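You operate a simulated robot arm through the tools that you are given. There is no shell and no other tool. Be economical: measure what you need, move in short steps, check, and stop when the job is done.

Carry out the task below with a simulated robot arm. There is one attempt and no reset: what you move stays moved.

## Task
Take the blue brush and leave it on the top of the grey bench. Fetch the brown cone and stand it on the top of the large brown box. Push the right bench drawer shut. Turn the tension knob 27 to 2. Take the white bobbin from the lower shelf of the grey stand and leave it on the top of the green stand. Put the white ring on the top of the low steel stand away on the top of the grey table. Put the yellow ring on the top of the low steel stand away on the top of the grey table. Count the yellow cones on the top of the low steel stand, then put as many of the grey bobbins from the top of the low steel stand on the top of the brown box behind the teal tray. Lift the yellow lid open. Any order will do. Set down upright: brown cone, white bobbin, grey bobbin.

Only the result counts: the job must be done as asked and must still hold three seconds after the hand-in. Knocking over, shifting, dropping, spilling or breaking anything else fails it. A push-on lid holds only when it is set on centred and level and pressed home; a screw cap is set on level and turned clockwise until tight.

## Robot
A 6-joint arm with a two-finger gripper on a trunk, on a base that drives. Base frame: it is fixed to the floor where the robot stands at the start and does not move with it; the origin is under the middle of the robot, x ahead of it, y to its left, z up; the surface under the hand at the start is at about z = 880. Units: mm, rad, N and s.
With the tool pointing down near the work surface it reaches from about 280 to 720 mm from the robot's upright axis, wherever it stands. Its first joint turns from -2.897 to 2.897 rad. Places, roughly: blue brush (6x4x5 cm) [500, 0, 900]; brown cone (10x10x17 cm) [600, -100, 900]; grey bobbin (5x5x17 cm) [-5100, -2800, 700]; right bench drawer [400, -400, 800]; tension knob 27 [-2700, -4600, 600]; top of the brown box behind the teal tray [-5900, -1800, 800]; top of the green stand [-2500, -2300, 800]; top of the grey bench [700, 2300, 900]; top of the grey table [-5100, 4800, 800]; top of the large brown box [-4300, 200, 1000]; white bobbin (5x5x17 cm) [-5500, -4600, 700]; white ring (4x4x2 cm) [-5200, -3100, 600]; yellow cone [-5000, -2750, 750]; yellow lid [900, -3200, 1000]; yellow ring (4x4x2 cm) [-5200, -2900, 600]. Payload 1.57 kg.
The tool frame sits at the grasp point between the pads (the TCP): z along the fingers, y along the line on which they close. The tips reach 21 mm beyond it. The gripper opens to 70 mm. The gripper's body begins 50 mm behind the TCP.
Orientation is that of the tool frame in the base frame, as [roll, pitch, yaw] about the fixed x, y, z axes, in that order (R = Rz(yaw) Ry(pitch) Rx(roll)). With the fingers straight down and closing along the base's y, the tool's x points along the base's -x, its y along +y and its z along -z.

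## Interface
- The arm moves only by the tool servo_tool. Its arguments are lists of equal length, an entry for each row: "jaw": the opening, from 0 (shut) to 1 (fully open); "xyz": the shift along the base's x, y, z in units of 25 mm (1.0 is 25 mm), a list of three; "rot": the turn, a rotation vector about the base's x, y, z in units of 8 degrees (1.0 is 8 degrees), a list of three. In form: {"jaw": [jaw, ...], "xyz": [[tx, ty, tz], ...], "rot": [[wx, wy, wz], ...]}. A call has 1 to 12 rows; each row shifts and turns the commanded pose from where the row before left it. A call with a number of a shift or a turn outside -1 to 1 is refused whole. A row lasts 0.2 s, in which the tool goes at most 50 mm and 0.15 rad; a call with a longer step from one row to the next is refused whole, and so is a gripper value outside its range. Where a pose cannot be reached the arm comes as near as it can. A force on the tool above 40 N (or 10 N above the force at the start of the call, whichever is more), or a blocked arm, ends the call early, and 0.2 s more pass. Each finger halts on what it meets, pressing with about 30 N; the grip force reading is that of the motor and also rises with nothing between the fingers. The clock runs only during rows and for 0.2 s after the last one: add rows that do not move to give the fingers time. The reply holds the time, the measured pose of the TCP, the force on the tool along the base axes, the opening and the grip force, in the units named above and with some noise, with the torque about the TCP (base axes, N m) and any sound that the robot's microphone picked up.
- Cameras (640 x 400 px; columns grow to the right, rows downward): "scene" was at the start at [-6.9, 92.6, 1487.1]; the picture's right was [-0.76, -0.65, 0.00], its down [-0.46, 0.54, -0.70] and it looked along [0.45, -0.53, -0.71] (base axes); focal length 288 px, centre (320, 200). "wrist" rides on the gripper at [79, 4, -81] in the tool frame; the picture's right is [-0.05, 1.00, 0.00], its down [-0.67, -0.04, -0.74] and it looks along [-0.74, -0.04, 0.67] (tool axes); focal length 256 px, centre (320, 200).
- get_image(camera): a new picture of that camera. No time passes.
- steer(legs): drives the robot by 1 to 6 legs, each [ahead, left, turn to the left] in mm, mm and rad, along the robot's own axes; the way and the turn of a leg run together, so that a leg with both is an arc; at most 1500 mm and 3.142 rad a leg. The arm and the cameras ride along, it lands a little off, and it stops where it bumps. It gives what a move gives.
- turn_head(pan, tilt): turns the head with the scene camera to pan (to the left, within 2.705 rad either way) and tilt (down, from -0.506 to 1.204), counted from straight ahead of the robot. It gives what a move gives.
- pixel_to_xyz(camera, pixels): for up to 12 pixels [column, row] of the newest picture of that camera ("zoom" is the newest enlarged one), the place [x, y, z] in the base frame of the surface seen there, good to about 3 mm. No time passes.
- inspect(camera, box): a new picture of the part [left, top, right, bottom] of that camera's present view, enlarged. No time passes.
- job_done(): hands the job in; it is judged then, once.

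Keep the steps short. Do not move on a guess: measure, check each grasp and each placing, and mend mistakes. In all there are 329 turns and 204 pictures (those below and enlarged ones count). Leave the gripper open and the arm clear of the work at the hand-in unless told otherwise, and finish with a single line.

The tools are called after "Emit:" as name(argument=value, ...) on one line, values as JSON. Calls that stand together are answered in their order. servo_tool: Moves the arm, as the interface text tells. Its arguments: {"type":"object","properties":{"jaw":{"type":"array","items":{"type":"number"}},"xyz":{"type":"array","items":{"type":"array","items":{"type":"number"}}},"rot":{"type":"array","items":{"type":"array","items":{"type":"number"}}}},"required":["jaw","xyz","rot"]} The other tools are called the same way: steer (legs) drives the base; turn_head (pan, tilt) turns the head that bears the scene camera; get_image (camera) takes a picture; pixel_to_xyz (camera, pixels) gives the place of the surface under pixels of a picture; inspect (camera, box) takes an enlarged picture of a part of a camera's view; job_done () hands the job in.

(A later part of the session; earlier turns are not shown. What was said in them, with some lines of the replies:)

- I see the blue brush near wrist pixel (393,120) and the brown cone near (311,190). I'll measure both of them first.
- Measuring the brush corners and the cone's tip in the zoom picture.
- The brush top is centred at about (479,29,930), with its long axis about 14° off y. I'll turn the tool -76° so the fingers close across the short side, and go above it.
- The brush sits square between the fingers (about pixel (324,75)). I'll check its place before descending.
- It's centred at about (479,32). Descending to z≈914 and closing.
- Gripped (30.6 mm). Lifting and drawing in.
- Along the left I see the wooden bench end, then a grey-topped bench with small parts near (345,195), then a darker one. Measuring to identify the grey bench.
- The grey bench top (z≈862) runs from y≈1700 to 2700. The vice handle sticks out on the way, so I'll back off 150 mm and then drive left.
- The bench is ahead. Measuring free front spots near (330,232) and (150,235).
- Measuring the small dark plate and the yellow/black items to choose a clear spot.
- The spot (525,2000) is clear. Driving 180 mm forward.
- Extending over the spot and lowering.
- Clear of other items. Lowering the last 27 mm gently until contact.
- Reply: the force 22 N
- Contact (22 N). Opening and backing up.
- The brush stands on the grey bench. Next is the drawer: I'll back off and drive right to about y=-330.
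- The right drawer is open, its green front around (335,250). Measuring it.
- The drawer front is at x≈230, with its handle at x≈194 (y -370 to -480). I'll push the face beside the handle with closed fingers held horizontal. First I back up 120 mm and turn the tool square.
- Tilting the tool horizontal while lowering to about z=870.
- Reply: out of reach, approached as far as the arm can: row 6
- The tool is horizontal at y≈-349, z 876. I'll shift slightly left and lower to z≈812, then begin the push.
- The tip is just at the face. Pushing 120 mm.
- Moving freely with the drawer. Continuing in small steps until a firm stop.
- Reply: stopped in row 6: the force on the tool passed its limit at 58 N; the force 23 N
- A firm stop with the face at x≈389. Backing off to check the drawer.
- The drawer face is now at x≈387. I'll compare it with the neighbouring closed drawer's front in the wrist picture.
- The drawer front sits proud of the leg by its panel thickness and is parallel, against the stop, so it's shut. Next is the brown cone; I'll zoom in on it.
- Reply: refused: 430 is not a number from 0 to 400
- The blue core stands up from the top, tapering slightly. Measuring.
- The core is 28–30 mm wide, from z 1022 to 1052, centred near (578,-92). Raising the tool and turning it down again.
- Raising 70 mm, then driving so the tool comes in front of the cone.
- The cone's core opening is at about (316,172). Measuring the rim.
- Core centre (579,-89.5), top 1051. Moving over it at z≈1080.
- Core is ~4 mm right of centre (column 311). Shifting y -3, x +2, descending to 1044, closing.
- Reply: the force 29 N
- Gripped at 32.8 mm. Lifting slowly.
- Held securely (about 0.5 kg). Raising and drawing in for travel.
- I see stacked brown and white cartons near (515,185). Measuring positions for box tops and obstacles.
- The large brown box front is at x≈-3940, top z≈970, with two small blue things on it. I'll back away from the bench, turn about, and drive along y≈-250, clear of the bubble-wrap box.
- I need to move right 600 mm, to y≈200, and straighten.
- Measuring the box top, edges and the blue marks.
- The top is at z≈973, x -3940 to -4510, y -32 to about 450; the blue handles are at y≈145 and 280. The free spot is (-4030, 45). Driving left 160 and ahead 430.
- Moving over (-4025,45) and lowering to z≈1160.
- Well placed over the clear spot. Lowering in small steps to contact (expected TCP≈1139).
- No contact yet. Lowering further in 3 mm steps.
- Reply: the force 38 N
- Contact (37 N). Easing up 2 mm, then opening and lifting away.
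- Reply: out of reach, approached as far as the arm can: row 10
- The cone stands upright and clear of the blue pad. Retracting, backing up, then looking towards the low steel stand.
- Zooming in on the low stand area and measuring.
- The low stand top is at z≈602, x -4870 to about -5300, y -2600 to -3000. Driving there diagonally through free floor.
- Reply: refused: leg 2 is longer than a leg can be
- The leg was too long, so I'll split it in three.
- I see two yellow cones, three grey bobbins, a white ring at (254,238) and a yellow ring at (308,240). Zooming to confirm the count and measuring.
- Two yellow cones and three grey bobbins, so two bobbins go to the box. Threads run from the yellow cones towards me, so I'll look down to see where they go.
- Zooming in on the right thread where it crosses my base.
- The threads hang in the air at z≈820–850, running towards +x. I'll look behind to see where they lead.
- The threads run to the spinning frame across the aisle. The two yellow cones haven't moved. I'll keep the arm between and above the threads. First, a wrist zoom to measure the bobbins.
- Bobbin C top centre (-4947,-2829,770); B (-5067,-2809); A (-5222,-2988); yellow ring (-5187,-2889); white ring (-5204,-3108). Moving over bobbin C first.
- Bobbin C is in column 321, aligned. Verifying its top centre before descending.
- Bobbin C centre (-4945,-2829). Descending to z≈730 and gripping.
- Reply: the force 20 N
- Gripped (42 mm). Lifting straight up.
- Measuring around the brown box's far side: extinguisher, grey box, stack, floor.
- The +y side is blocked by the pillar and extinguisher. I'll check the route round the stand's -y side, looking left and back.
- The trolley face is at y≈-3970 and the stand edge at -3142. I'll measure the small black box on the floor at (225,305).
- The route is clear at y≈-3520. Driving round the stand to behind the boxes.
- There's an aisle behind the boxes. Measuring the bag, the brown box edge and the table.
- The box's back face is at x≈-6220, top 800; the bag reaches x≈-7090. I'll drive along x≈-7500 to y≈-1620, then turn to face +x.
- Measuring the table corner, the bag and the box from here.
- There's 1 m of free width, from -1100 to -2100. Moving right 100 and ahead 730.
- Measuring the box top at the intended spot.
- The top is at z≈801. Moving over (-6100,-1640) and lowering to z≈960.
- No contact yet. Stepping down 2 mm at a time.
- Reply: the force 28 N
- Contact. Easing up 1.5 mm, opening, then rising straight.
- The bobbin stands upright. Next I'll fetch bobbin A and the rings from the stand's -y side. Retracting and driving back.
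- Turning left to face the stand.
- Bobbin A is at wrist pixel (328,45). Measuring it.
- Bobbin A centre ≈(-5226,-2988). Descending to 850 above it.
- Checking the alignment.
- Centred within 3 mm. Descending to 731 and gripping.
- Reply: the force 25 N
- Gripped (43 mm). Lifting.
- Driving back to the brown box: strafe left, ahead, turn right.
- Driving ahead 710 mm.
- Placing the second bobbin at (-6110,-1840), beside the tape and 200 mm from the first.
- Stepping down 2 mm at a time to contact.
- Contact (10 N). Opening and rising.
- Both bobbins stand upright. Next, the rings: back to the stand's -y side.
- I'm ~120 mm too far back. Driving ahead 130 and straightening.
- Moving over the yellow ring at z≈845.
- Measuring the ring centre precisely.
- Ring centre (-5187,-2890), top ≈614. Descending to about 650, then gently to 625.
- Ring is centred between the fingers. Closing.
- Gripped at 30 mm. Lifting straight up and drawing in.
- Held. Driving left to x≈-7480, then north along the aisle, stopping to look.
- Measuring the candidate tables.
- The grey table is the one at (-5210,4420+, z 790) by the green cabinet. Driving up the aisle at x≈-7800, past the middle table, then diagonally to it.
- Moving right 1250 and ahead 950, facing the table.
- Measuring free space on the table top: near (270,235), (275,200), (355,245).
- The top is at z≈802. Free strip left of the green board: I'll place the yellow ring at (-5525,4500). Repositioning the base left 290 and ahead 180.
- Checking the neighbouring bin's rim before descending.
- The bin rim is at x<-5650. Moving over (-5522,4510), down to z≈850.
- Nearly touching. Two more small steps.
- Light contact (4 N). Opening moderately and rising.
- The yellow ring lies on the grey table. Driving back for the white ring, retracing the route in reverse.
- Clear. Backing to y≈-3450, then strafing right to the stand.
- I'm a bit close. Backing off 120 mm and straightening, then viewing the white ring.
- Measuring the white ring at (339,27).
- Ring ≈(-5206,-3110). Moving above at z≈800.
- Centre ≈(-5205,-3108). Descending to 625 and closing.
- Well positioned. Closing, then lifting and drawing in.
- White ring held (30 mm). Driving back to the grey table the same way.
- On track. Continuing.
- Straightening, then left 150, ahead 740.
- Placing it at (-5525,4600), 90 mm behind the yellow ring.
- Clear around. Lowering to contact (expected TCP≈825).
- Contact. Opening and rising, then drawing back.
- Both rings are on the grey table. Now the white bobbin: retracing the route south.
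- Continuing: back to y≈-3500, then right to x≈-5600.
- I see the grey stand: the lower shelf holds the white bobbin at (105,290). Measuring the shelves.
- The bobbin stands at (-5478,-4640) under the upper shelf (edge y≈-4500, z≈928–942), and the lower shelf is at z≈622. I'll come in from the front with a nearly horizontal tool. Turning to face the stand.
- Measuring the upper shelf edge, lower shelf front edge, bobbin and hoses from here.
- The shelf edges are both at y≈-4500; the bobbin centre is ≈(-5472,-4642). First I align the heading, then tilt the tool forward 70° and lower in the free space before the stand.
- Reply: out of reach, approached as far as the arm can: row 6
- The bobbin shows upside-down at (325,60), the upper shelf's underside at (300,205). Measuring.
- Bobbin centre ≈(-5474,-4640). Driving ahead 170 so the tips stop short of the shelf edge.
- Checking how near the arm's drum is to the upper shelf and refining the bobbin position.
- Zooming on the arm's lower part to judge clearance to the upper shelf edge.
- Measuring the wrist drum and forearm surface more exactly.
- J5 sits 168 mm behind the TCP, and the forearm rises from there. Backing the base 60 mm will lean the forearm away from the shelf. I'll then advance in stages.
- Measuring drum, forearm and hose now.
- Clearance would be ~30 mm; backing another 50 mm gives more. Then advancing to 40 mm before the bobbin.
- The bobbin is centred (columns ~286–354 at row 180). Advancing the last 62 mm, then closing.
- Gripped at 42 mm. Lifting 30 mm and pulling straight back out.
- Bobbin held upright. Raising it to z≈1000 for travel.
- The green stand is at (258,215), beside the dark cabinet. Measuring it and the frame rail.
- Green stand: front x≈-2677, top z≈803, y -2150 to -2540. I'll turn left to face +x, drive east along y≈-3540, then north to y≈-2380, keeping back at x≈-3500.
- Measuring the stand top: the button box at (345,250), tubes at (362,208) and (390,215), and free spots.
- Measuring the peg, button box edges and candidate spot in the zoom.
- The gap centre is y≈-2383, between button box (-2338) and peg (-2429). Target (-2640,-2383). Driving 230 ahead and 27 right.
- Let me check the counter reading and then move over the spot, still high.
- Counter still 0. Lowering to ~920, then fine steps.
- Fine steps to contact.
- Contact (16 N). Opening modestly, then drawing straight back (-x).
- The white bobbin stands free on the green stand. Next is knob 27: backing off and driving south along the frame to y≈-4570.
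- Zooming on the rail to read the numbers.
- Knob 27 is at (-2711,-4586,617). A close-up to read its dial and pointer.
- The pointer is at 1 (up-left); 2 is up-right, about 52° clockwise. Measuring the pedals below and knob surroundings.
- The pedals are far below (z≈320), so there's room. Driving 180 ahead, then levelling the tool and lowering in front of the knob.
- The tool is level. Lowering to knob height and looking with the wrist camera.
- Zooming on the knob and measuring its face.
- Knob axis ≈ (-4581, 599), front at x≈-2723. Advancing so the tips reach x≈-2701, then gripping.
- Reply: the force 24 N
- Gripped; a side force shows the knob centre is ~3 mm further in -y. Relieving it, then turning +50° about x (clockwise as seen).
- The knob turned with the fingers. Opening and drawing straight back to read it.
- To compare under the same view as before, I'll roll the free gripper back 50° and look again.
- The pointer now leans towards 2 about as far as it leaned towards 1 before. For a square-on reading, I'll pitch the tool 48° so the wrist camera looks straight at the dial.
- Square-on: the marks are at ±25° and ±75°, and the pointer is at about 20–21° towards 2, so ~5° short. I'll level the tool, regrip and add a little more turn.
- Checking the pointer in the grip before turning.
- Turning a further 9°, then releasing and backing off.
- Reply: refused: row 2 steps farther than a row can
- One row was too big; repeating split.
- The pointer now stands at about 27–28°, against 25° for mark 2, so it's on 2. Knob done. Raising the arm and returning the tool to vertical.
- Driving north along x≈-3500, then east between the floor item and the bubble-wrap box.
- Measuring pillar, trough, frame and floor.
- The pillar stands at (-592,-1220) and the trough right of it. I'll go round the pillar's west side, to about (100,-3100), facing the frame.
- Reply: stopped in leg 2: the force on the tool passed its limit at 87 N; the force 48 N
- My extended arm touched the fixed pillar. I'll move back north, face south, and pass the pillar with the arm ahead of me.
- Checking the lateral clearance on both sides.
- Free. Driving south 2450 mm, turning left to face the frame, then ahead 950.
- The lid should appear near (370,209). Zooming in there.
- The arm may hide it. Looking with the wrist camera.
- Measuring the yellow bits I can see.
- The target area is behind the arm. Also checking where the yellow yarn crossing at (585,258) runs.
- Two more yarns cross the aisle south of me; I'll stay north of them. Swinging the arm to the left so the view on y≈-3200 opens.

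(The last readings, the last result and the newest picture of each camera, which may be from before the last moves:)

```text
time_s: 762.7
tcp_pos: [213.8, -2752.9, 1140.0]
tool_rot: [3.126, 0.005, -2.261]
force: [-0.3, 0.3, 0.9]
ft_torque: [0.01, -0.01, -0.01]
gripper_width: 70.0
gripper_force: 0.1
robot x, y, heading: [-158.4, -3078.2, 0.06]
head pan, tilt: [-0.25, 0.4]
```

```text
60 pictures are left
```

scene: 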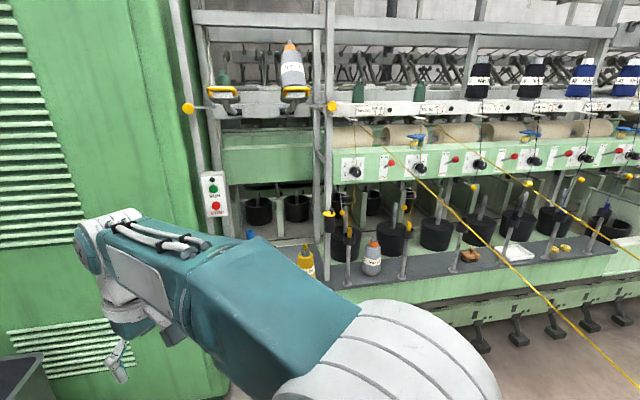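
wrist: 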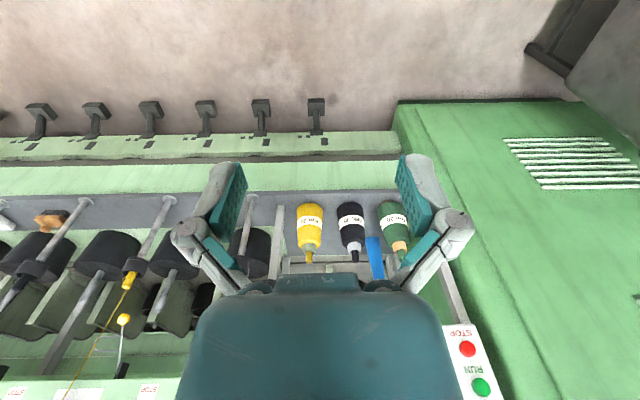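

Zooming on the posts and pots around (330–480, 170–280).

Emit:
inspect(camera="scene", box=[300, 160, 460, 290])

Emit:
pixel_to_xyz(camera="scene", pixels=[[328, 214], [328, 228], [408, 196], [396, 214], [346, 230], [472, 187], [349, 265], [400, 262], [345, 240], [390, 235]])

```text
3.08 times, centred on (380, 225) of scene
```

zoom: 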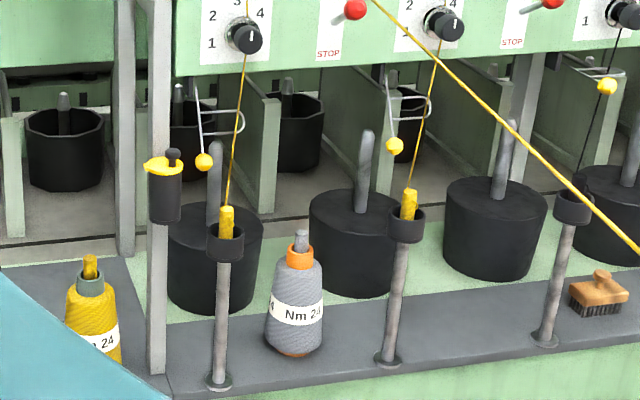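

```text
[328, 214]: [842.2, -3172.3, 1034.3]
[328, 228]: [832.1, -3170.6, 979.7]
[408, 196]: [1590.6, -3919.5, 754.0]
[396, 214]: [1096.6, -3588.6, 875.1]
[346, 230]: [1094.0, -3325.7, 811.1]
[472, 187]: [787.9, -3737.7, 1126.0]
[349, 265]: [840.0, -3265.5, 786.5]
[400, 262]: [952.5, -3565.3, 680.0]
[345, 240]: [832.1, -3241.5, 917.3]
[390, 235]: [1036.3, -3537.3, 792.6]
```

The yellow lid tops a small black canister on the post at (842,-3172,~1030). Measuring the nearby yarn's course before I approach.

Emit:
pixel_to_xyz(camera="scene", pixels=[[439, 204], [480, 241], [520, 277], [560, 314], [600, 351], [481, 242], [521, 278]])

Emit:
inspect(camera="scene", box=[305, 195, 355, 245])

```text
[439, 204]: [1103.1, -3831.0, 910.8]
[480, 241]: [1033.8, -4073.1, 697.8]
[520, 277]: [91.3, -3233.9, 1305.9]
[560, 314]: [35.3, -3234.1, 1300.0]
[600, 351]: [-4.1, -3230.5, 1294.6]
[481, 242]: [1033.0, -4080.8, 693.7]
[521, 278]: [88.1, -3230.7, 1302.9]
```

```text
8.00 times, centred on (330, 220) of scene
```

zoom: 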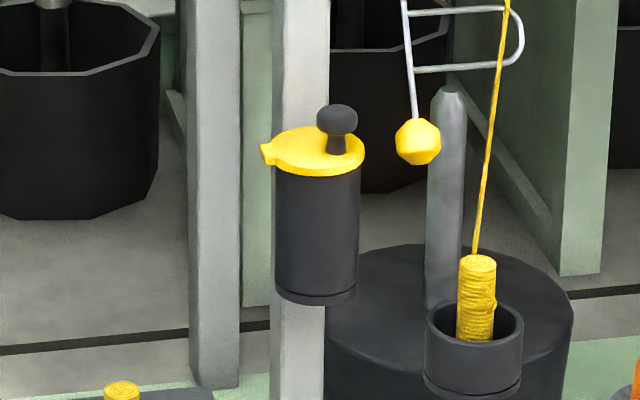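

The lid is hinged at its left (+y) tab with the black knob on the right. The yarn runs along y≈-3234 at z≈1220–1300, so I'll stay north of it. First the arm goes back to centre.

Emit:
servo_tool(jaw=[1, 1, 1, 1, 1, 1, 1, 1, 1, 1, 1], xyz=[[0.4, -1, 0], [0.4, -1, 0], [0.4, -1, 0], [0.4, -1, 0], [0.4, -1, 0], [0.4, -1, 0], [0.4, -1, 0], [0.4, -1, 0], [0.4, -1, 0], [0.4, -1, 0], [0.4, -1, 0]], rot=[[0, 0, -0.6], [0, 0, -0.6], [0, 0, -0.6], [0, 0, -0.6], [0, 0, -0.6], [0, 0, -0.6], [0, 0, -0.6], [0, 0, -0.6], [0, 0, -0.6], [0, 0, -0.6], [0, 0, 0]])

Emit:
steer(legs=[[0, 110, -0.057]])

```text
time_s: 765.1
tcp_pos: [323.9, -3031.2, 1139.7]
tool_rot: [3.125, 0.002, -3.098]
force: [-0.5, -0.2, -0.8]
ft_torque: [0.0, -0.01, -0.02]
gripper_width: 70.0
gripper_force: 0.1
robot x, y, heading: [-159.1, -3081.6, 0.05]
head pan, tilt: [-0.25, 0.4]
```

```text
time_s: 766.3
tcp_pos: [324.4, -2966.3, 1140.7]
tool_rot: [3.115, 0.003, 3.129]
force: [0.1, -1.3, 0.6]
ft_torque: [0.04, 0.02, 0.0]
gripper_width: 70.0
gripper_force: 0.1
robot x, y, heading: [-168.9, -2977.3, 0.004]
head pan, tilt: [-0.25, 0.4]
```

Tilting the tool forward to horizontal while lowering to about z=1045.

Emit:
servo_tool(jaw=[1, 1, 1, 1, 1, 1, 1, 1, 1, 1, 1, 1], xyz=[[0.1, -0.1, -0.32], [0.1, -0.1, -0.32], [0.1, -0.1, -0.32], [0.1, -0.1, -0.32], [0.1, -0.1, -0.32], [0.1, -0.1, -0.32], [0.1, -0.1, -0.32], [0.1, -0.1, -0.32], [0.1, -0.1, -0.32], [0.1, -0.1, -0.32], [0.1, -0.1, -0.32], [0.1, -0.1, -0.32]], rot=[[0, -0.938, 0], [0, -0.938, 0], [0, -0.938, 0], [0, -0.938, 0], [0, -0.938, 0], [0, -0.938, 0], [0, -0.938, 0], [0, -0.938, 0], [0, -0.938, 0], [0, -0.938, 0], [0, -0.938, 0], [0, -0.938, 0]])

Emit:
servo_tool(jaw=[0.6, 0.6, 0.6, 0.6, 0.6], xyz=[[0, -0.8, 0], [0, -0.8, 0], [0, -0.8, 0], [0, -0.8, 0], [0, 0, 0]], rot=[[0, 0, -0.56], [0, 0, -0.56], [0, 0, -0.56], [0, 0, -0.56], [0, 0, 0]])

Emit:
get_image(camera="wrist")

```text
time_s: 768.9
tcp_pos: [353.7, -2980.5, 1043.8]
tool_rot: [1.105, 1.557, 1.119]
force: [-0.1, 0.8, 0.3]
ft_torque: [-0.01, 0.03, 0.01]
gripper_width: 69.9
gripper_force: 0.1
robot x, y, heading: [-160.9, -2977.3, 0.001]
head pan, tilt: [-0.25, 0.4]
```

```text
time_s: 770.1
tcp_pos: [355.6, -3059.8, 1044.9]
tool_rot: [1.19, 1.556, 0.888]
force: [-0.3, 0.2, 1.0]
ft_torque: [-0.01, 0.0, 0.0]
gripper_width: 41.9
gripper_force: 0.0
robot x, y, heading: [-165.7, -2980.2, 0.0]
head pan, tilt: [-0.25, 0.4]
```

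```text
57 pictures are left
```

wrist: 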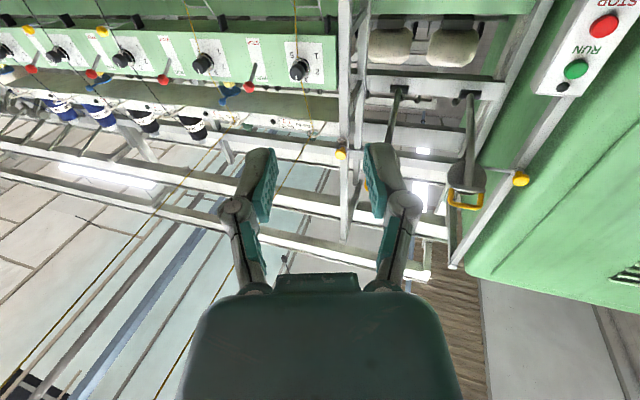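

Driving 280 mm ahead for a closer look at the lid.

Emit:
steer(legs=[[280, 0, 0]])

Emit:
turn_head(pan=-0.35, tilt=0.5)

Emit:
get_image(camera="scene")

```text
time_s: 772.0
tcp_pos: [632.5, -3059.2, 1043.7]
tool_rot: [1.172, 1.558, 0.874]
force: [0.1, 0.0, -0.1]
ft_torque: [-0.01, 0.0, -0.05]
gripper_width: 41.9
gripper_force: 0.1
robot x, y, heading: [113.7, -2980.3, -0.001]
head pan, tilt: [-0.25, 0.4]
```

```text
time_s: 772.7
tcp_pos: [632.6, -3059.2, 1045.4]
tool_rot: [1.182, 1.556, 0.884]
force: [0.1, 0.0, 0.4]
ft_torque: [-0.04, -0.03, -0.01]
gripper_width: 42.1
gripper_force: 0.0
robot x, y, heading: [114.0, -2977.8, 0.002]
head pan, tilt: [-0.351, 0.499]
```

```text
56 pictures are left
```

scene: 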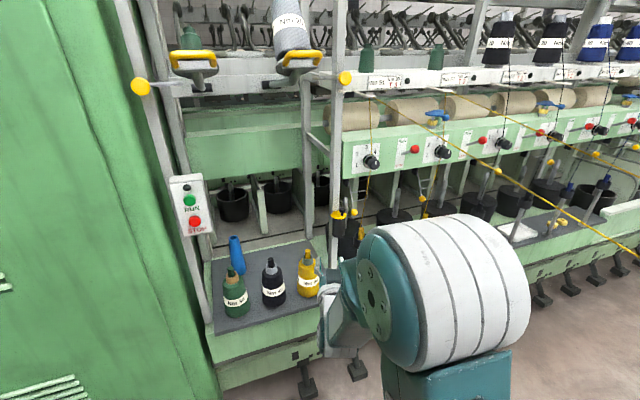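

The lid shows at (343,215). Zooming and measuring it.

Emit:
inspect(camera="scene", box=[318, 195, 366, 243])

```text
8.33 times, centred on (342, 219) of scene
```

zoom: 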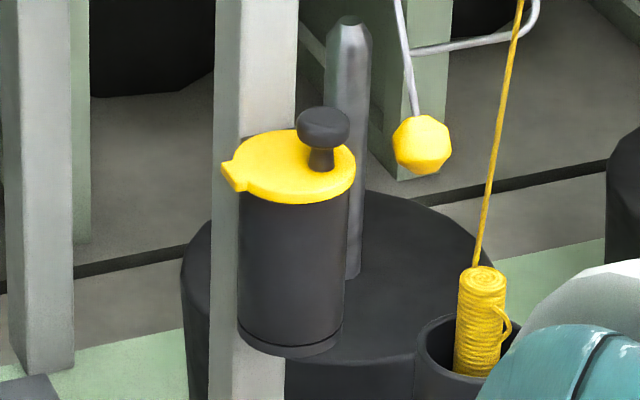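

Emit:
pixel_to_xyz(camera="zoom", pixels=[[323, 125], [323, 112], [303, 128], [344, 128], [322, 158], [280, 140], [260, 170], [228, 170], [345, 180], [295, 190], [295, 260], [260, 100]])

```text
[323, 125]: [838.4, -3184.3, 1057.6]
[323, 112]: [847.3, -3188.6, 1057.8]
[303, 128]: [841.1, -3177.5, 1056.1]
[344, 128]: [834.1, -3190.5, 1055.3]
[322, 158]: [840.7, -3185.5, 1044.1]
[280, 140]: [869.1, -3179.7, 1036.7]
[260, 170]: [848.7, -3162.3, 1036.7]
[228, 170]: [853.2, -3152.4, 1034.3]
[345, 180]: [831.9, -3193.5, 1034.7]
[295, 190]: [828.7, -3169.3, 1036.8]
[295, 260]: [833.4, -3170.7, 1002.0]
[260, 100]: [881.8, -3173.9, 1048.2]
```

Knob centre ≈(843,-3185,1053), lid top z≈1037, hinge tab ≈(853,-3151). The tool's axis already runs nearly along the hinge axis. Driving 100 mm ahead, then approaching to 50 mm from the knob.

Emit:
steer(legs=[[100, 0, 0]])

Emit:
servo_tool(jaw=[0.6, 0.6, 0.6, 0.6, 0.6, 0.6], xyz=[[0, -0.8, 0.1], [0, -0.8, 0.1], [0, -0.8, 0.1], [0.4, -0.8, 0.03], [0.8, -0.8, 0], [0.72, -0.3, 0]], rot=[[0, 0, 0], [0, 0, 0], [0, 0, 0], [0, 0, 0], [0, 0, 0], [0, 0, 0]])

Emit:
get_image(camera="scene")

Emit:
get_image(camera="wrist")

```text
time_s: 773.8
tcp_pos: [731.3, -3059.1, 1044.5]
tool_rot: [1.17, 1.557, 0.872]
force: [0.1, 0.0, 0.5]
ft_torque: [0.01, 0.03, 0.0]
gripper_width: 41.7
gripper_force: 0.0
robot x, y, heading: [213.7, -2982.5, -0.0]
head pan, tilt: [-0.351, 0.499]
```

```text
time_s: 775.2
tcp_pos: [779.6, -3167.1, 1053.5]
tool_rot: [1.167, 1.556, 0.867]
force: [-0.5, 0.8, 0.9]
ft_torque: [-0.01, -0.01, 0.0]
gripper_width: 42.1
gripper_force: 0.1
robot x, y, heading: [211.5, -2978.6, 0.003]
head pan, tilt: [-0.351, 0.499]
```

```text
54 pictures are left
```

scene: 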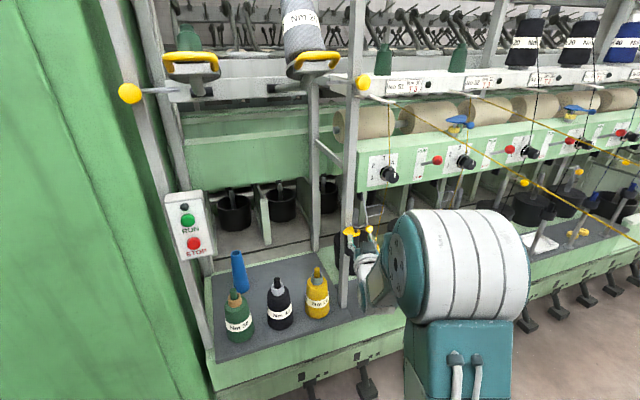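

```text
53 pictures are left
```

wrist: 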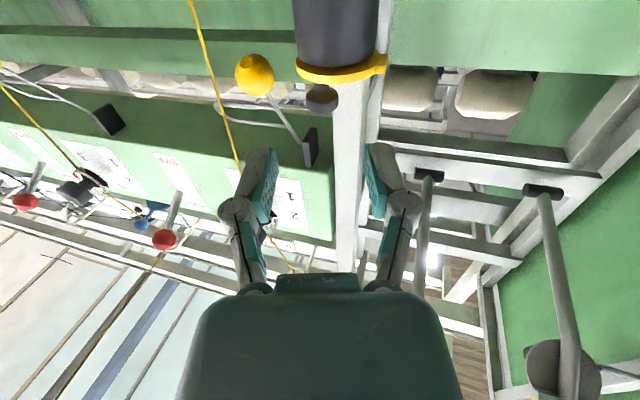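

The wrist view shows the lid rim at (340,70) and the knob at (322,98), in line with the TCP. Measuring knob, yellow ball and the vertical yarn.

Emit:
pixel_to_xyz(camera="wrist", pixels=[[322, 98], [310, 98], [334, 98], [322, 108], [255, 75], [226, 110], [235, 140], [383, 63], [340, 75], [312, 145]])

Emit:
inspect(camera="wrist", box=[230, 20, 410, 200])

```text
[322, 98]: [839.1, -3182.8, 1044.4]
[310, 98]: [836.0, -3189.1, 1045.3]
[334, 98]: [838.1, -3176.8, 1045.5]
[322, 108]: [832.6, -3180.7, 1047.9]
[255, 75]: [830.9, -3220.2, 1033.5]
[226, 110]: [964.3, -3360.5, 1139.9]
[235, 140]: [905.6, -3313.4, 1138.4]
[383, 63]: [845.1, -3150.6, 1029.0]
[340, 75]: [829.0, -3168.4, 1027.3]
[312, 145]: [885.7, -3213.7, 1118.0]
```

```text
2.22 times, centred on (320, 110) of wrist
```

zoom: 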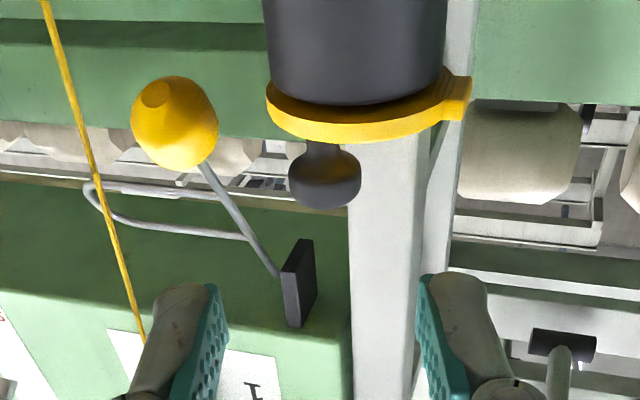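

A small feeler lever with a yellow ball sits right of the knob, so I narrow the jaw to 26 mm first. Then I advance 60 mm along the axis and close.

Emit:
servo_tool(jaw=[0.37, 0.37, 0.37, 0.37, 0.37, 0.37, 0.37], xyz=[[0, 0, 0], [0, 0, 0], [0.6, -0.152, -0.02], [0.6, -0.152, -0.02], [0.6, -0.152, 0], [0.56, -0.14, 0], [0, 0, 0]], rot=[[0, 0, 0], [0, 0, 0], [0, 0, 0], [0, 0, 0], [0, 0, 0], [0, 0, 0], [0, 0, 0]])

Emit:
inspect(camera="wrist", box=[230, 60, 410, 240])

Emit:
inspect(camera="scene", box=[325, 200, 395, 270])

```text
time_s: 776.8
tcp_pos: [836.8, -3181.8, 1052.7]
tool_rot: [1.211, 1.557, 0.91]
force: [-0.2, -0.2, 0.6]
ft_torque: [-0.02, -0.03, 0.01]
gripper_width: 25.8
gripper_force: 0.1
robot x, y, heading: [209.6, -2976.0, 0.001]
head pan, tilt: [-0.351, 0.499]
```

```text
2.22 times, centred on (320, 150) of wrist
```

zoom: 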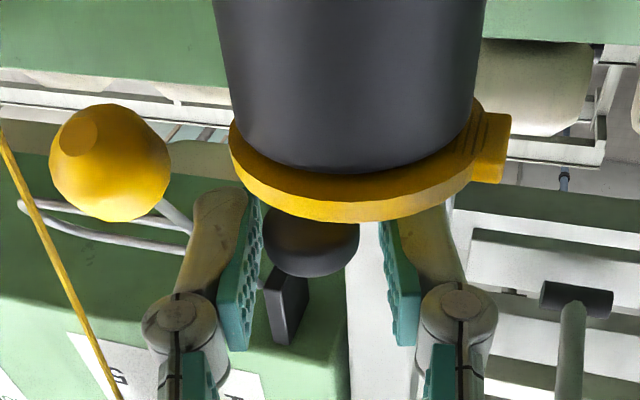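

```text
5.71 times, centred on (360, 235) of scene
```

zoom: 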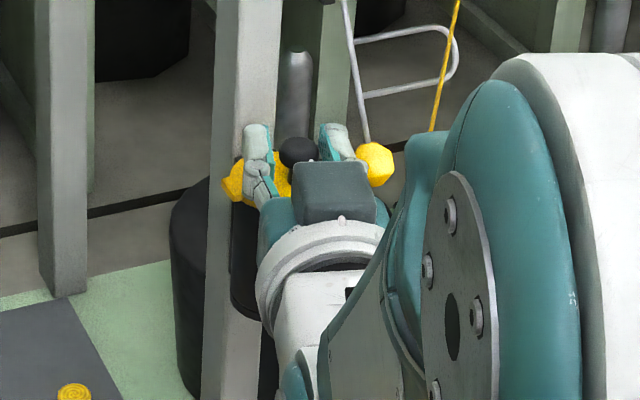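

The ball is between the pads. Closing on it.

Emit:
servo_tool(jaw=[0.3, 0.2, 0.0, 0, 0], xyz=[[0.02, -0.05, 0], [0, 0, 0], [0, 0, 0], [0, 0, 0], [0, 0, 0]], rot=[[0, 0, 0], [0, 0, 0], [0, 0, 0], [0, 0, 0], [0, 0, 0]])

Emit:
inspect(camera="wrist", box=[230, 60, 410, 240])

```text
time_s: 778.0
tcp_pos: [836.4, -3182.7, 1051.8]
tool_rot: [1.163, 1.557, 0.862]
force: [-4.0, -2.5, 3.7]
ft_torque: [0.05, 0.1, -0.03]
gripper_width: 19.0
gripper_force: 31.5
robot x, y, heading: [210.4, -2977.4, -0.001]
head pan, tilt: [-0.351, 0.499]
```

```text
2.22 times, centred on (320, 150) of wrist
```

zoom: 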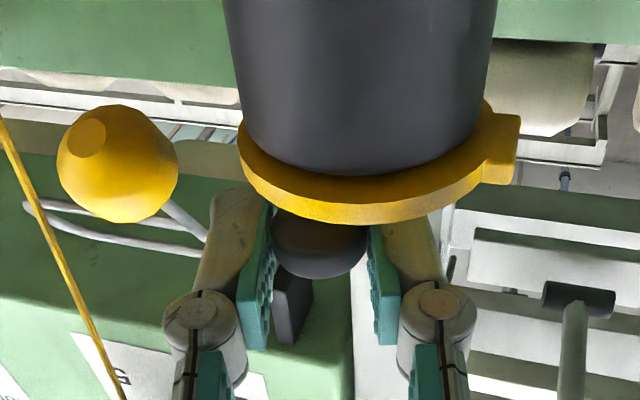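

Gripped (19 mm). Lifting the lid along its arc about the hinge, first 30°, turning the tool with it.

Emit:
servo_tool(jaw=[0, 0, 0, 0, 0], xyz=[[0.027, 0.109, 0.168], [0.032, 0.128, 0.152], [0.036, 0.144, 0.136], [0.04, 0.163, 0.112], [0, 0, 0]], rot=[[-0.9, 0.253, 0], [-0.9, 0.253, 0], [-0.9, 0.253, 0], [-0.9, 0.253, 0], [0, 0, 0]])

Emit:
get_image(camera="wrist")

Emit:
inspect(camera="scene", box=[325, 200, 395, 270])

```text
time_s: 779.2
tcp_pos: [841.1, -3169.9, 1065.5]
tool_rot: [-1.536, 1.059, -1.835]
force: [-15.5, -2.8, -6.0]
ft_torque: [-0.18, 0.03, -0.05]
gripper_width: 18.6
gripper_force: 31.8
robot x, y, heading: [211.8, -2977.5, 0.001]
head pan, tilt: [-0.351, 0.499]
```

```text
48 pictures are left
```

wrist: 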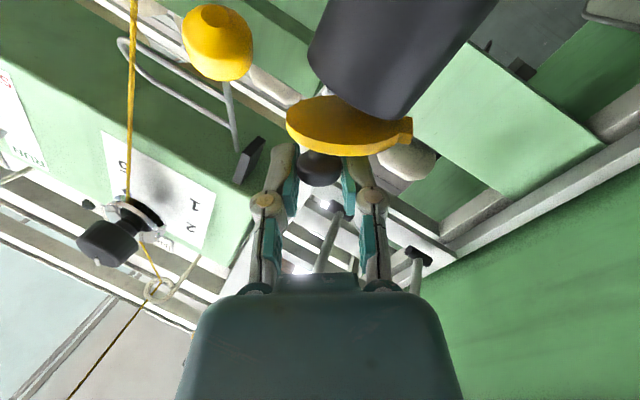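

```text
5.71 times, centred on (360, 235) of scene
```

zoom: 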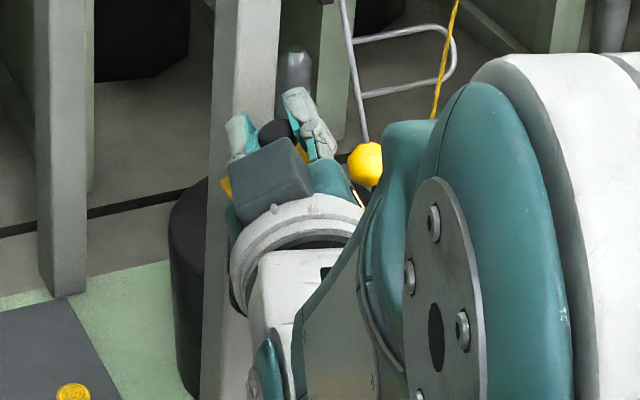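

The lid is lifting. There's a 15 N push along x, so I'll drop the x component. Continuing to 60°.

Emit:
servo_tool(jaw=[0, 0, 0, 0, 0], xyz=[[-0.06, 0.18, 0.092], [-0.04, 0.188, 0.064], [0, 0.2, 0.04], [0, 0.2, 0.016], [0, 0, 0]], rot=[[-0.92, 0.15, 0], [-0.92, 0.15, 0], [-0.92, 0.15, 0], [-0.92, 0.15, 0], [0, 0, 0]])

Emit:
inspect(camera="wrist", box=[230, 40, 410, 220])

```text
time_s: 780.4
tcp_pos: [840.9, -3151.2, 1070.0]
tool_rot: [-1.48, 0.542, -1.789]
force: [24.1, -0.7, -10.8]
ft_torque: [-0.03, 0.01, 0.03]
gripper_width: 18.5
gripper_force: 32.0
robot x, y, heading: [214.0, -2979.2, 0.005]
head pan, tilt: [-0.351, 0.499]
```

```text
2.22 times, centred on (320, 130) of wrist
```

zoom: 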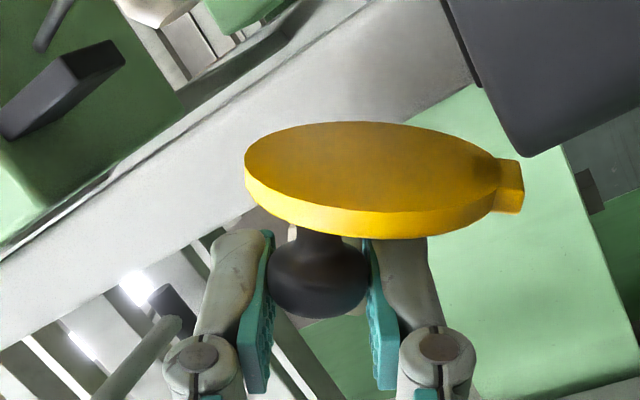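

Lid is ~60° open. Easing the x force and continuing to 90°.

Emit:
servo_tool(jaw=[0, 0, 0, 0, 0], xyz=[[0.08, 0.2, -0.04], [0.03, 0.19, -0.06], [0.03, 0.185, -0.07], [0.03, 0.175, -0.09], [0, 0, 0]], rot=[[-0.91, 0.22, 0], [-0.91, 0.22, 0], [-0.91, 0.22, 0], [-0.91, 0.22, 0], [0, 0, 0]])

Emit:
inspect(camera="wrist", box=[230, 40, 410, 220])

```text
time_s: 781.6
tcp_pos: [844.1, -3130.5, 1064.2]
tool_rot: [-1.487, 0.018, -1.788]
force: [-13.5, -0.4, -4.0]
ft_torque: [0.09, 0.01, -0.02]
gripper_width: 17.2
gripper_force: 32.2
robot x, y, heading: [215.3, -2973.5, 0.003]
head pan, tilt: [-0.351, 0.499]
```

```text
2.22 times, centred on (320, 130) of wrist
```

zoom: 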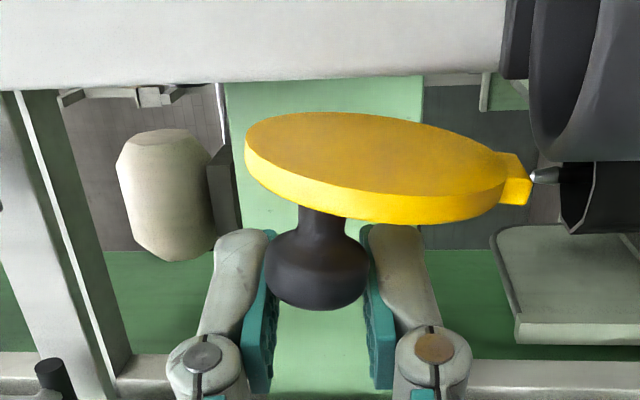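

At 90°. Going ~18° further so it stays open by itself.

Emit:
servo_tool(jaw=[0, 0, 0, 0], xyz=[[-0.03, 0.165, -0.112], [0.02, 0.15, -0.13], [0.02, 0.07, -0.075], [0, 0, 0]], rot=[[-0.91, 0.22, 0], [-0.91, 0.22, 0], [-0.5, 0.12, 0], [0, 0, 0]])

Emit:
inspect(camera="scene", box=[305, 180, 405, 280])

```text
time_s: 782.6
tcp_pos: [844.4, -3119.6, 1056.3]
tool_rot: [-1.493, -0.315, -1.791]
force: [-1.0, 0.9, 0.6]
ft_torque: [-0.01, 0.0, 0.0]
gripper_width: 0.1
gripper_force: 29.1
robot x, y, heading: [215.0, -2977.2, 0.004]
head pan, tilt: [-0.351, 0.499]
```

```text
4.00 times, centred on (355, 230) of scene
```

zoom: 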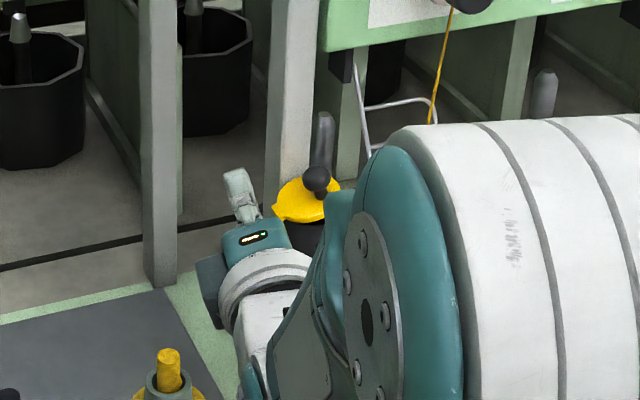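

The knob slipped out near 90° and the lid fell shut; my arc drifted off the ball. Backing off, rolling the tool back, and retrying with a deeper grip.

Emit:
servo_tool(jaw=[0, 0, 0, 0, 0.2, 0.37], xyz=[[-0.8, 0.25, 0], [-0.8, 0.25, 0], [-0.8, 0.25, 0], [-0.6, 0.18, 0], [0, 0, 0], [0, 0, 0]], rot=[[0, 0, 0], [0, 0, 0], [0, 0, 0], [0, 0, 0], [0, 0, 0], [0, 0, 0]])

Emit:
servo_tool(jaw=[0.37, 0.37, 0.37, 0.37, 0.37, 0.37, 0.37, 0.37, 0.37, 0.37, 0.37, 0.37], xyz=[[0, -0.2, 0], [0, -0.2, 0], [0, -0.2, 0], [0, -0.2, 0], [0, -0.2, 0], [0, -0.2, 0], [0, -0.2, 0], [0, -0.2, 0], [0, -0.2, 0], [0, -0.2, 0], [0, -0.2, 0], [0, -0.2, 0]], rot=[[0.92, -0.22, 0], [0.92, -0.22, 0], [0.92, -0.22, 0], [0.92, -0.22, 0], [0.92, -0.22, 0], [0.92, -0.22, 0], [0.92, -0.22, 0], [0.92, -0.22, 0], [0.92, -0.22, 0], [0.92, -0.22, 0], [0.92, -0.22, 0], [0.92, -0.22, 0]])

Emit:
get_image(camera="wrist")

Emit:
inspect(camera="scene", box=[315, 190, 395, 270])

```text
time_s: 784.0
tcp_pos: [768.5, -3097.8, 1058.3]
tool_rot: [-1.493, -0.313, -1.792]
force: [0.3, -0.1, 0.3]
ft_torque: [-0.04, 0.01, -0.01]
gripper_width: 25.8
gripper_force: 0.0
robot x, y, heading: [214.1, -2978.9, 0.006]
head pan, tilt: [-0.351, 0.499]
```

```text
time_s: 786.6
tcp_pos: [769.3, -3156.6, 1056.3]
tool_rot: [-1.443, 1.276, -1.76]
force: [0.0, -0.3, 0.8]
ft_torque: [-0.02, 0.01, -0.02]
gripper_width: 25.9
gripper_force: 0.1
robot x, y, heading: [212.8, -2979.8, 0.004]
head pan, tilt: [-0.351, 0.499]
```

```text
43 pictures are left
```

wrist: 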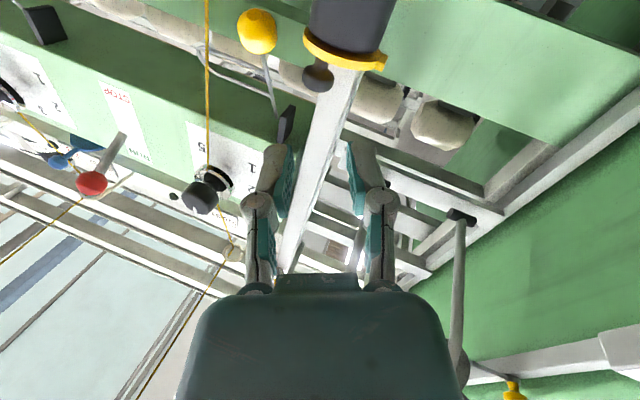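

```text
5.00 times, centred on (355, 230) of scene
```

zoom: 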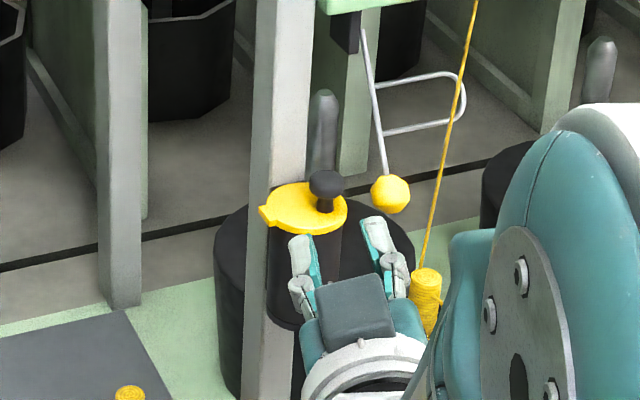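

The lid is closed and intact. Measuring the hinge-to-knob line more carefully.

Emit:
pixel_to_xyz(camera="zoom", pixels=[[264, 212], [272, 222], [268, 206], [347, 208], [305, 232], [305, 186], [290, 210], [326, 208], [327, 178], [312, 182], [342, 182]])

Emit:
inspect(camera="scene", box=[342, 212, 372, 242])

```text
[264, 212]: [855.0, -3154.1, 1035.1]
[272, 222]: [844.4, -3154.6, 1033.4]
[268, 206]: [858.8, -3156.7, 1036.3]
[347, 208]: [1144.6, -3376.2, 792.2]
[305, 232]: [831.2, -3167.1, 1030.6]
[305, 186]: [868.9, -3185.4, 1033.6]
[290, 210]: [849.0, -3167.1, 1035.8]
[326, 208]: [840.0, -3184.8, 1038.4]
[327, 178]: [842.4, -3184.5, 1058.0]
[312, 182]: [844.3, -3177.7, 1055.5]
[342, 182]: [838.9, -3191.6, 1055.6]
```

```text
13.33 times, centred on (357, 227) of scene
```

zoom: 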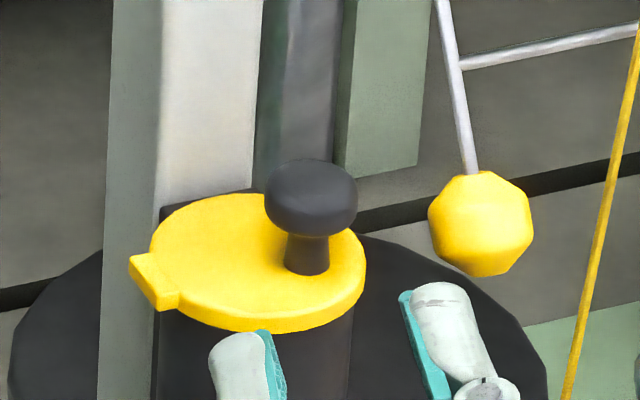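

Re-measured: the hinge axis runs along x through the tab (y≈-3153), so the lid must turn purely about x with no x shift. Straightening the roll and lining up again.

Emit:
servo_tool(jaw=[0.37, 0.37, 0.37, 0.37, 0.37, 0.37], xyz=[[0, -0.06, 0], [0, -0.06, -0.05], [0, -0.06, -0.05], [0.3, -0.1, -0.05], [0.17, -0.08, 0], [0, 0, 0]], rot=[[0.65, -0.2, 0], [0.65, -0.2, 0], [0.65, -0.2, 0], [0, 0, 0], [0, 0, 0], [0, 0, 0]])

Emit:
inspect(camera="wrist", box=[230, 20, 410, 200])

```text
time_s: 788.0
tcp_pos: [779.0, -3166.8, 1054.1]
tool_rot: [-0.357, 1.536, -0.679]
force: [0.8, -0.1, -0.1]
ft_torque: [0.02, 0.0, 0.0]
gripper_width: 26.0
gripper_force: 0.0
robot x, y, heading: [214.0, -2975.5, 0.003]
head pan, tilt: [-0.351, 0.499]
```

```text
2.22 times, centred on (320, 110) of wrist
```

zoom: 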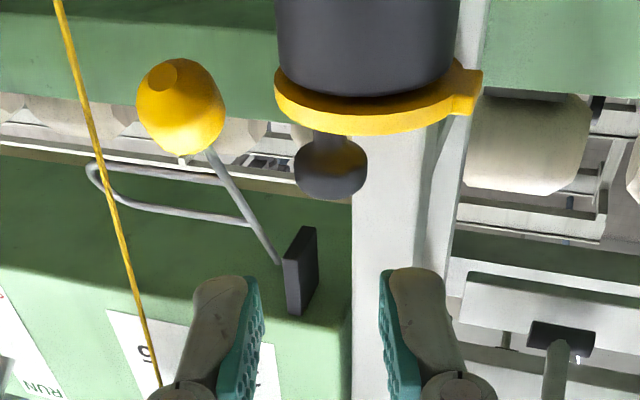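

Advancing so the TCP is at the ball's centre, and closing.

Emit:
servo_tool(jaw=[0.37, 0.37, 0.37, 0.37, 0.37, 0.37, 0.3, 0.1, 0, 0], xyz=[[0.512, -0.142, -0.013], [0.512, -0.142, -0.013], [0.512, -0.142, -0.013], [0.512, -0.142, -0.013], [0.512, -0.142, -0.013], [0, 0, 0], [0, 0, 0], [0, 0, 0], [0, 0, 0], [0, 0, 0]], rot=[[0, 0, 0], [0, 0, 0], [0, 0, 0], [0, 0, 0], [0, 0, 0], [0, 0, 0], [0, 0, 0], [0, 0, 0], [0, 0, 0], [0, 0, 0]])

Emit:
inspect(camera="wrist", box=[230, 60, 410, 240])

```text
time_s: 790.2
tcp_pos: [842.7, -3185.8, 1050.2]
tool_rot: [-0.348, 1.537, -0.669]
force: [-2.5, -2.5, 1.5]
ft_torque: [0.0, -0.02, -0.06]
gripper_width: 18.8
gripper_force: 31.7
robot x, y, heading: [214.8, -2980.3, 0.004]
head pan, tilt: [-0.351, 0.499]
```

```text
2.22 times, centred on (320, 150) of wrist
```

zoom: 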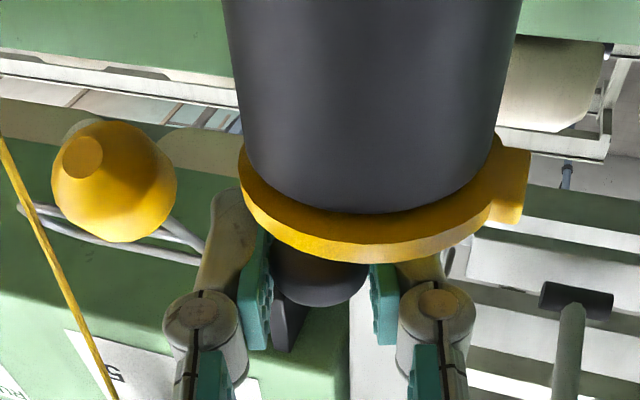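

A deeper grip, ball right at the TCP. Lifting along the corrected arc, first 45°.

Emit:
servo_tool(jaw=[0, 0, 0, 0, 0, 0, 0], xyz=[[0, 0.12, 0.16], [0, 0.14, 0.144], [0, 0.16, 0.12], [0, 0.172, 0.104], [0, 0.184, 0.076], [0, 0.192, 0.056], [0, 0, 0]], rot=[[-0.9375, 0, 0], [-0.9375, 0, 0], [-0.9375, 0, 0], [-0.9375, 0, 0], [-0.9375, 0, 0], [-0.9375, 0, 0], [0, 0, 0]])

Emit:
inspect(camera="wrist", box=[230, 60, 410, 240])

```text
time_s: 791.8
tcp_pos: [843.7, -3158.9, 1068.1]
tool_rot: [-1.224, 0.761, -1.534]
force: [-21.1, 2.4, -10.0]
ft_torque: [-0.04, -0.01, 0.01]
gripper_width: 18.6
gripper_force: 32.1
robot x, y, heading: [211.0, -2976.1, -0.001]
head pan, tilt: [-0.351, 0.499]
```

```text
2.22 times, centred on (320, 150) of wrist
```

zoom: 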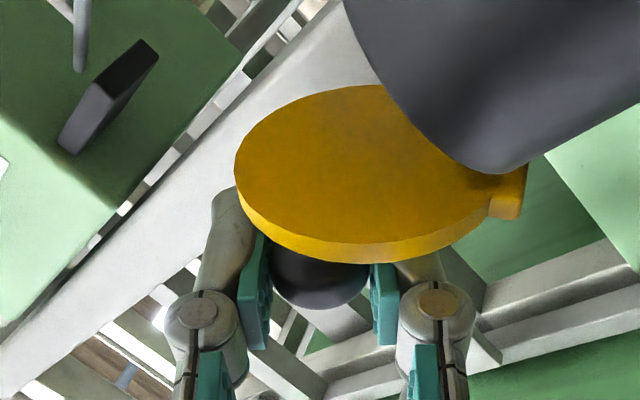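

The grip is steady; lid at 45°. Easing 1.5 mm in x and continuing to 90°.

Emit:
servo_tool(jaw=[0, 0, 0, 0, 0, 0, 0], xyz=[[-0.06, 0.2, 0.0], [0, 0.2, -0.02], [0, 0.2, -0.03], [0, 0.192, -0.052], [0, 0.184, -0.076], [0, 0.176, -0.096], [0, 0, 0]], rot=[[-0.9375, 0, 0], [-0.9375, 0, 0], [-0.9375, 0, 0], [-0.9375, 0, 0], [-0.9375, 0, 0], [-0.9375, 0, 0], [0, 0, 0]])

Emit:
inspect(camera="wrist", box=[230, 60, 410, 240])

```text
time_s: 793.4
tcp_pos: [844.3, -3133.4, 1061.8]
tool_rot: [-1.247, -0.025, -1.544]
force: [23.8, 1.0, 3.5]
ft_torque: [-0.08, -0.01, 0.26]
gripper_width: 18.5
gripper_force: 31.8
robot x, y, heading: [211.9, -2975.6, 0.004]
head pan, tilt: [-0.351, 0.499]
```

```text
2.22 times, centred on (320, 150) of wrist
```

zoom: 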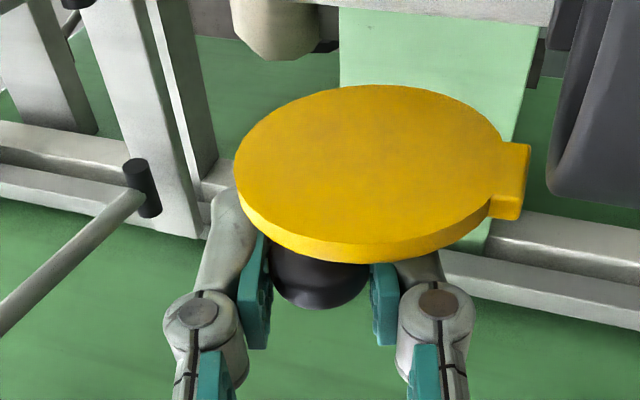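

At 90° with a firm grip. Continuing in small steps past vertical.

Emit:
servo_tool(jaw=[0, 0, 0, 0], xyz=[[0.05, 0.16, -0.12], [0, 0.144, -0.14], [0, 0, 0], [0, 0, 0]], rot=[[-0.9375, 0, 0], [-0.9375, 0, 0], [0, 0, 0], [0, 0, 0]])

Emit:
inspect(camera="wrist", box=[230, 60, 410, 240])

```text
time_s: 794.4
tcp_pos: [842.8, -3126.5, 1055.7]
tool_rot: [-1.256, -0.286, -1.543]
force: [13.1, -2.1, 13.9]
ft_torque: [0.0, -0.13, -0.4]
gripper_width: 18.7
gripper_force: 31.7
robot x, y, heading: [209.0, -2980.9, 0.002]
head pan, tilt: [-0.351, 0.499]
```

```text
2.22 times, centred on (320, 150) of wrist
```

zoom: 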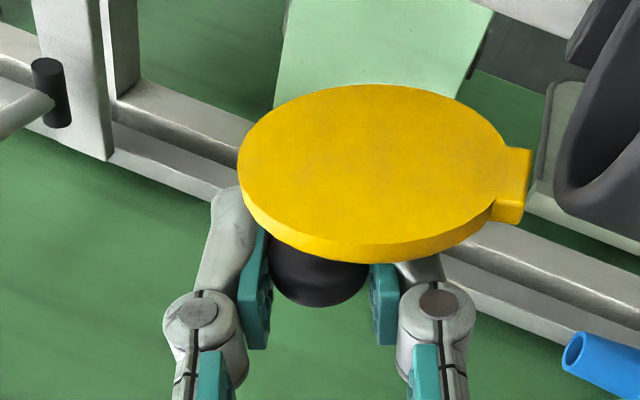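

Past vertical (~105°). Releasing and withdrawing straight along the tool's present axis.

Emit:
servo_tool(jaw=[0.2, 0.37, 0.4, 0.4, 0.4, 0.4, 0.4, 0.4, 0.4], xyz=[[0, 0, 0], [0, 0, 0], [0, 0, 0], [-0.4, -0.032, -0.12], [-0.6, -0.047, -0.178], [-0.7, -0.055, -0.207], [-0.7, -0.055, -0.207], [-0.7, 0, 0], [0, 0, 0]], rot=[[0, 0, 0], [0, 0, 0], [0, 0, 0], [0, 0, 0], [0, 0, 0], [0, 0, 0], [0, 0, 0], [0, 0, 0], [0, 0, 0]])

Emit:
inspect(camera="scene", box=[305, 180, 405, 280])

Emit:
get_image(camera="wrist")

```text
time_s: 796.4
tcp_pos: [766.7, -3129.1, 1037.8]
tool_rot: [-1.257, -0.283, -1.54]
force: [0.6, 0.0, 0.4]
ft_torque: [-0.01, 0.0, 0.01]
gripper_width: 27.9
gripper_force: 0.1
robot x, y, heading: [212.6, -2979.8, 0.0]
head pan, tilt: [-0.351, 0.499]
```

```text
4.00 times, centred on (355, 230) of scene
```

zoom: 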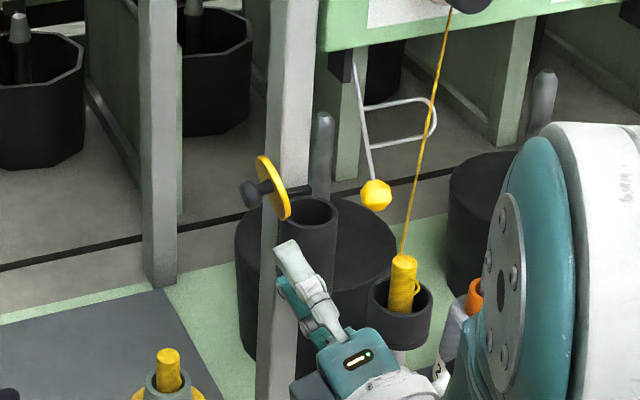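

```text
34 pictures are left
```

wrist: 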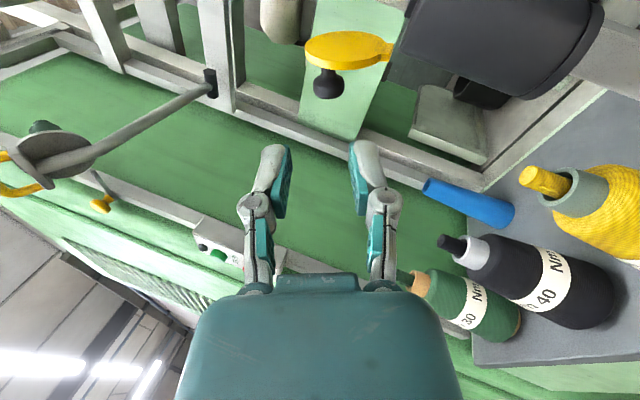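

The lid stands open on its own. Backing away from the machine and opening the gripper.

Emit:
steer(legs=[[-400, 0, 0]])

Emit:
servo_tool(jaw=[1, 1, 1, 1, 1, 1, 1, 1, 1, 1, 1, 1], xyz=[[0, 0.3, 0.3], [0, 0.3, 0.3], [0, 0.3, 0.3], [0, 0.3, 0.3], [0, 0.3, 0], [0, 0.3, 0], [0, 0.3, 0], [0, 0.3, 0], [0, 0, 0], [0, 0, 0], [0, 0, 0], [0, 0, 0]], rot=[[0.92, 0, 0], [0.92, 0, 0], [0.92, 0, 0], [0.92, 0, 0], [0.92, 0, 0], [0.92, 0, 0], [0.92, 0, 0], [0.92, 0, 0], [0.92, 0, 0], [0.92, 0, 0], [0.92, 0, 0], [0, 0, 0]])

Emit:
inspect(camera="scene", box=[280, 150, 460, 290])

```text
time_s: 798.9
tcp_pos: [380.4, -3131.3, 1037.1]
tool_rot: [-1.258, -0.283, -1.541]
force: [0.2, -0.3, 1.0]
ft_torque: [-0.01, -0.01, -0.01]
gripper_width: 27.9
gripper_force: 0.1
robot x, y, heading: [-176.1, -2982.8, -0.001]
head pan, tilt: [-0.351, 0.499]
```

```text
time_s: 801.5
tcp_pos: [380.2, -3069.4, 1067.9]
tool_rot: [-1.197, 1.131, -1.512]
force: [0.3, 0.1, 0.6]
ft_torque: [0.0, 0.01, -0.01]
gripper_width: 70.2
gripper_force: 0.0
robot x, y, heading: [-175.0, -2978.3, 0.001]
head pan, tilt: [-0.351, 0.499]
```

```text
2.86 times, centred on (370, 220) of scene
```

zoom: 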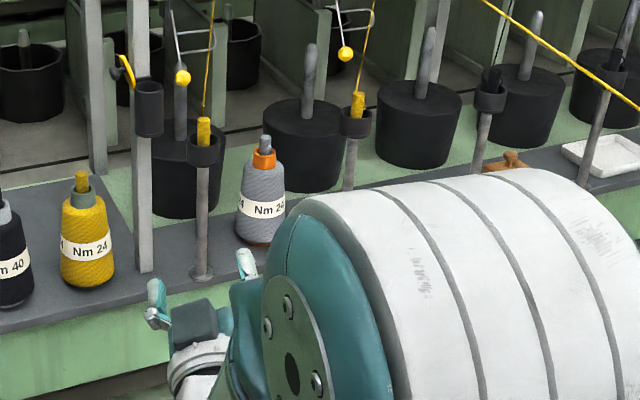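

The lid stays open, the gripper is open, and the arm is clear of the work. All nine tasks are done, so I'm handing in.

Emit:
job_done()

```text
The job is handed in.
```

All nine tasks are done and handed in: knob 27 points about 3° past 2, two grey bobbins went to the brown box for the two yellow cones counted, and on the way my arm touched a fixed pillar and my base crossed the yarns by the low steel stand, with nothing seen to move.
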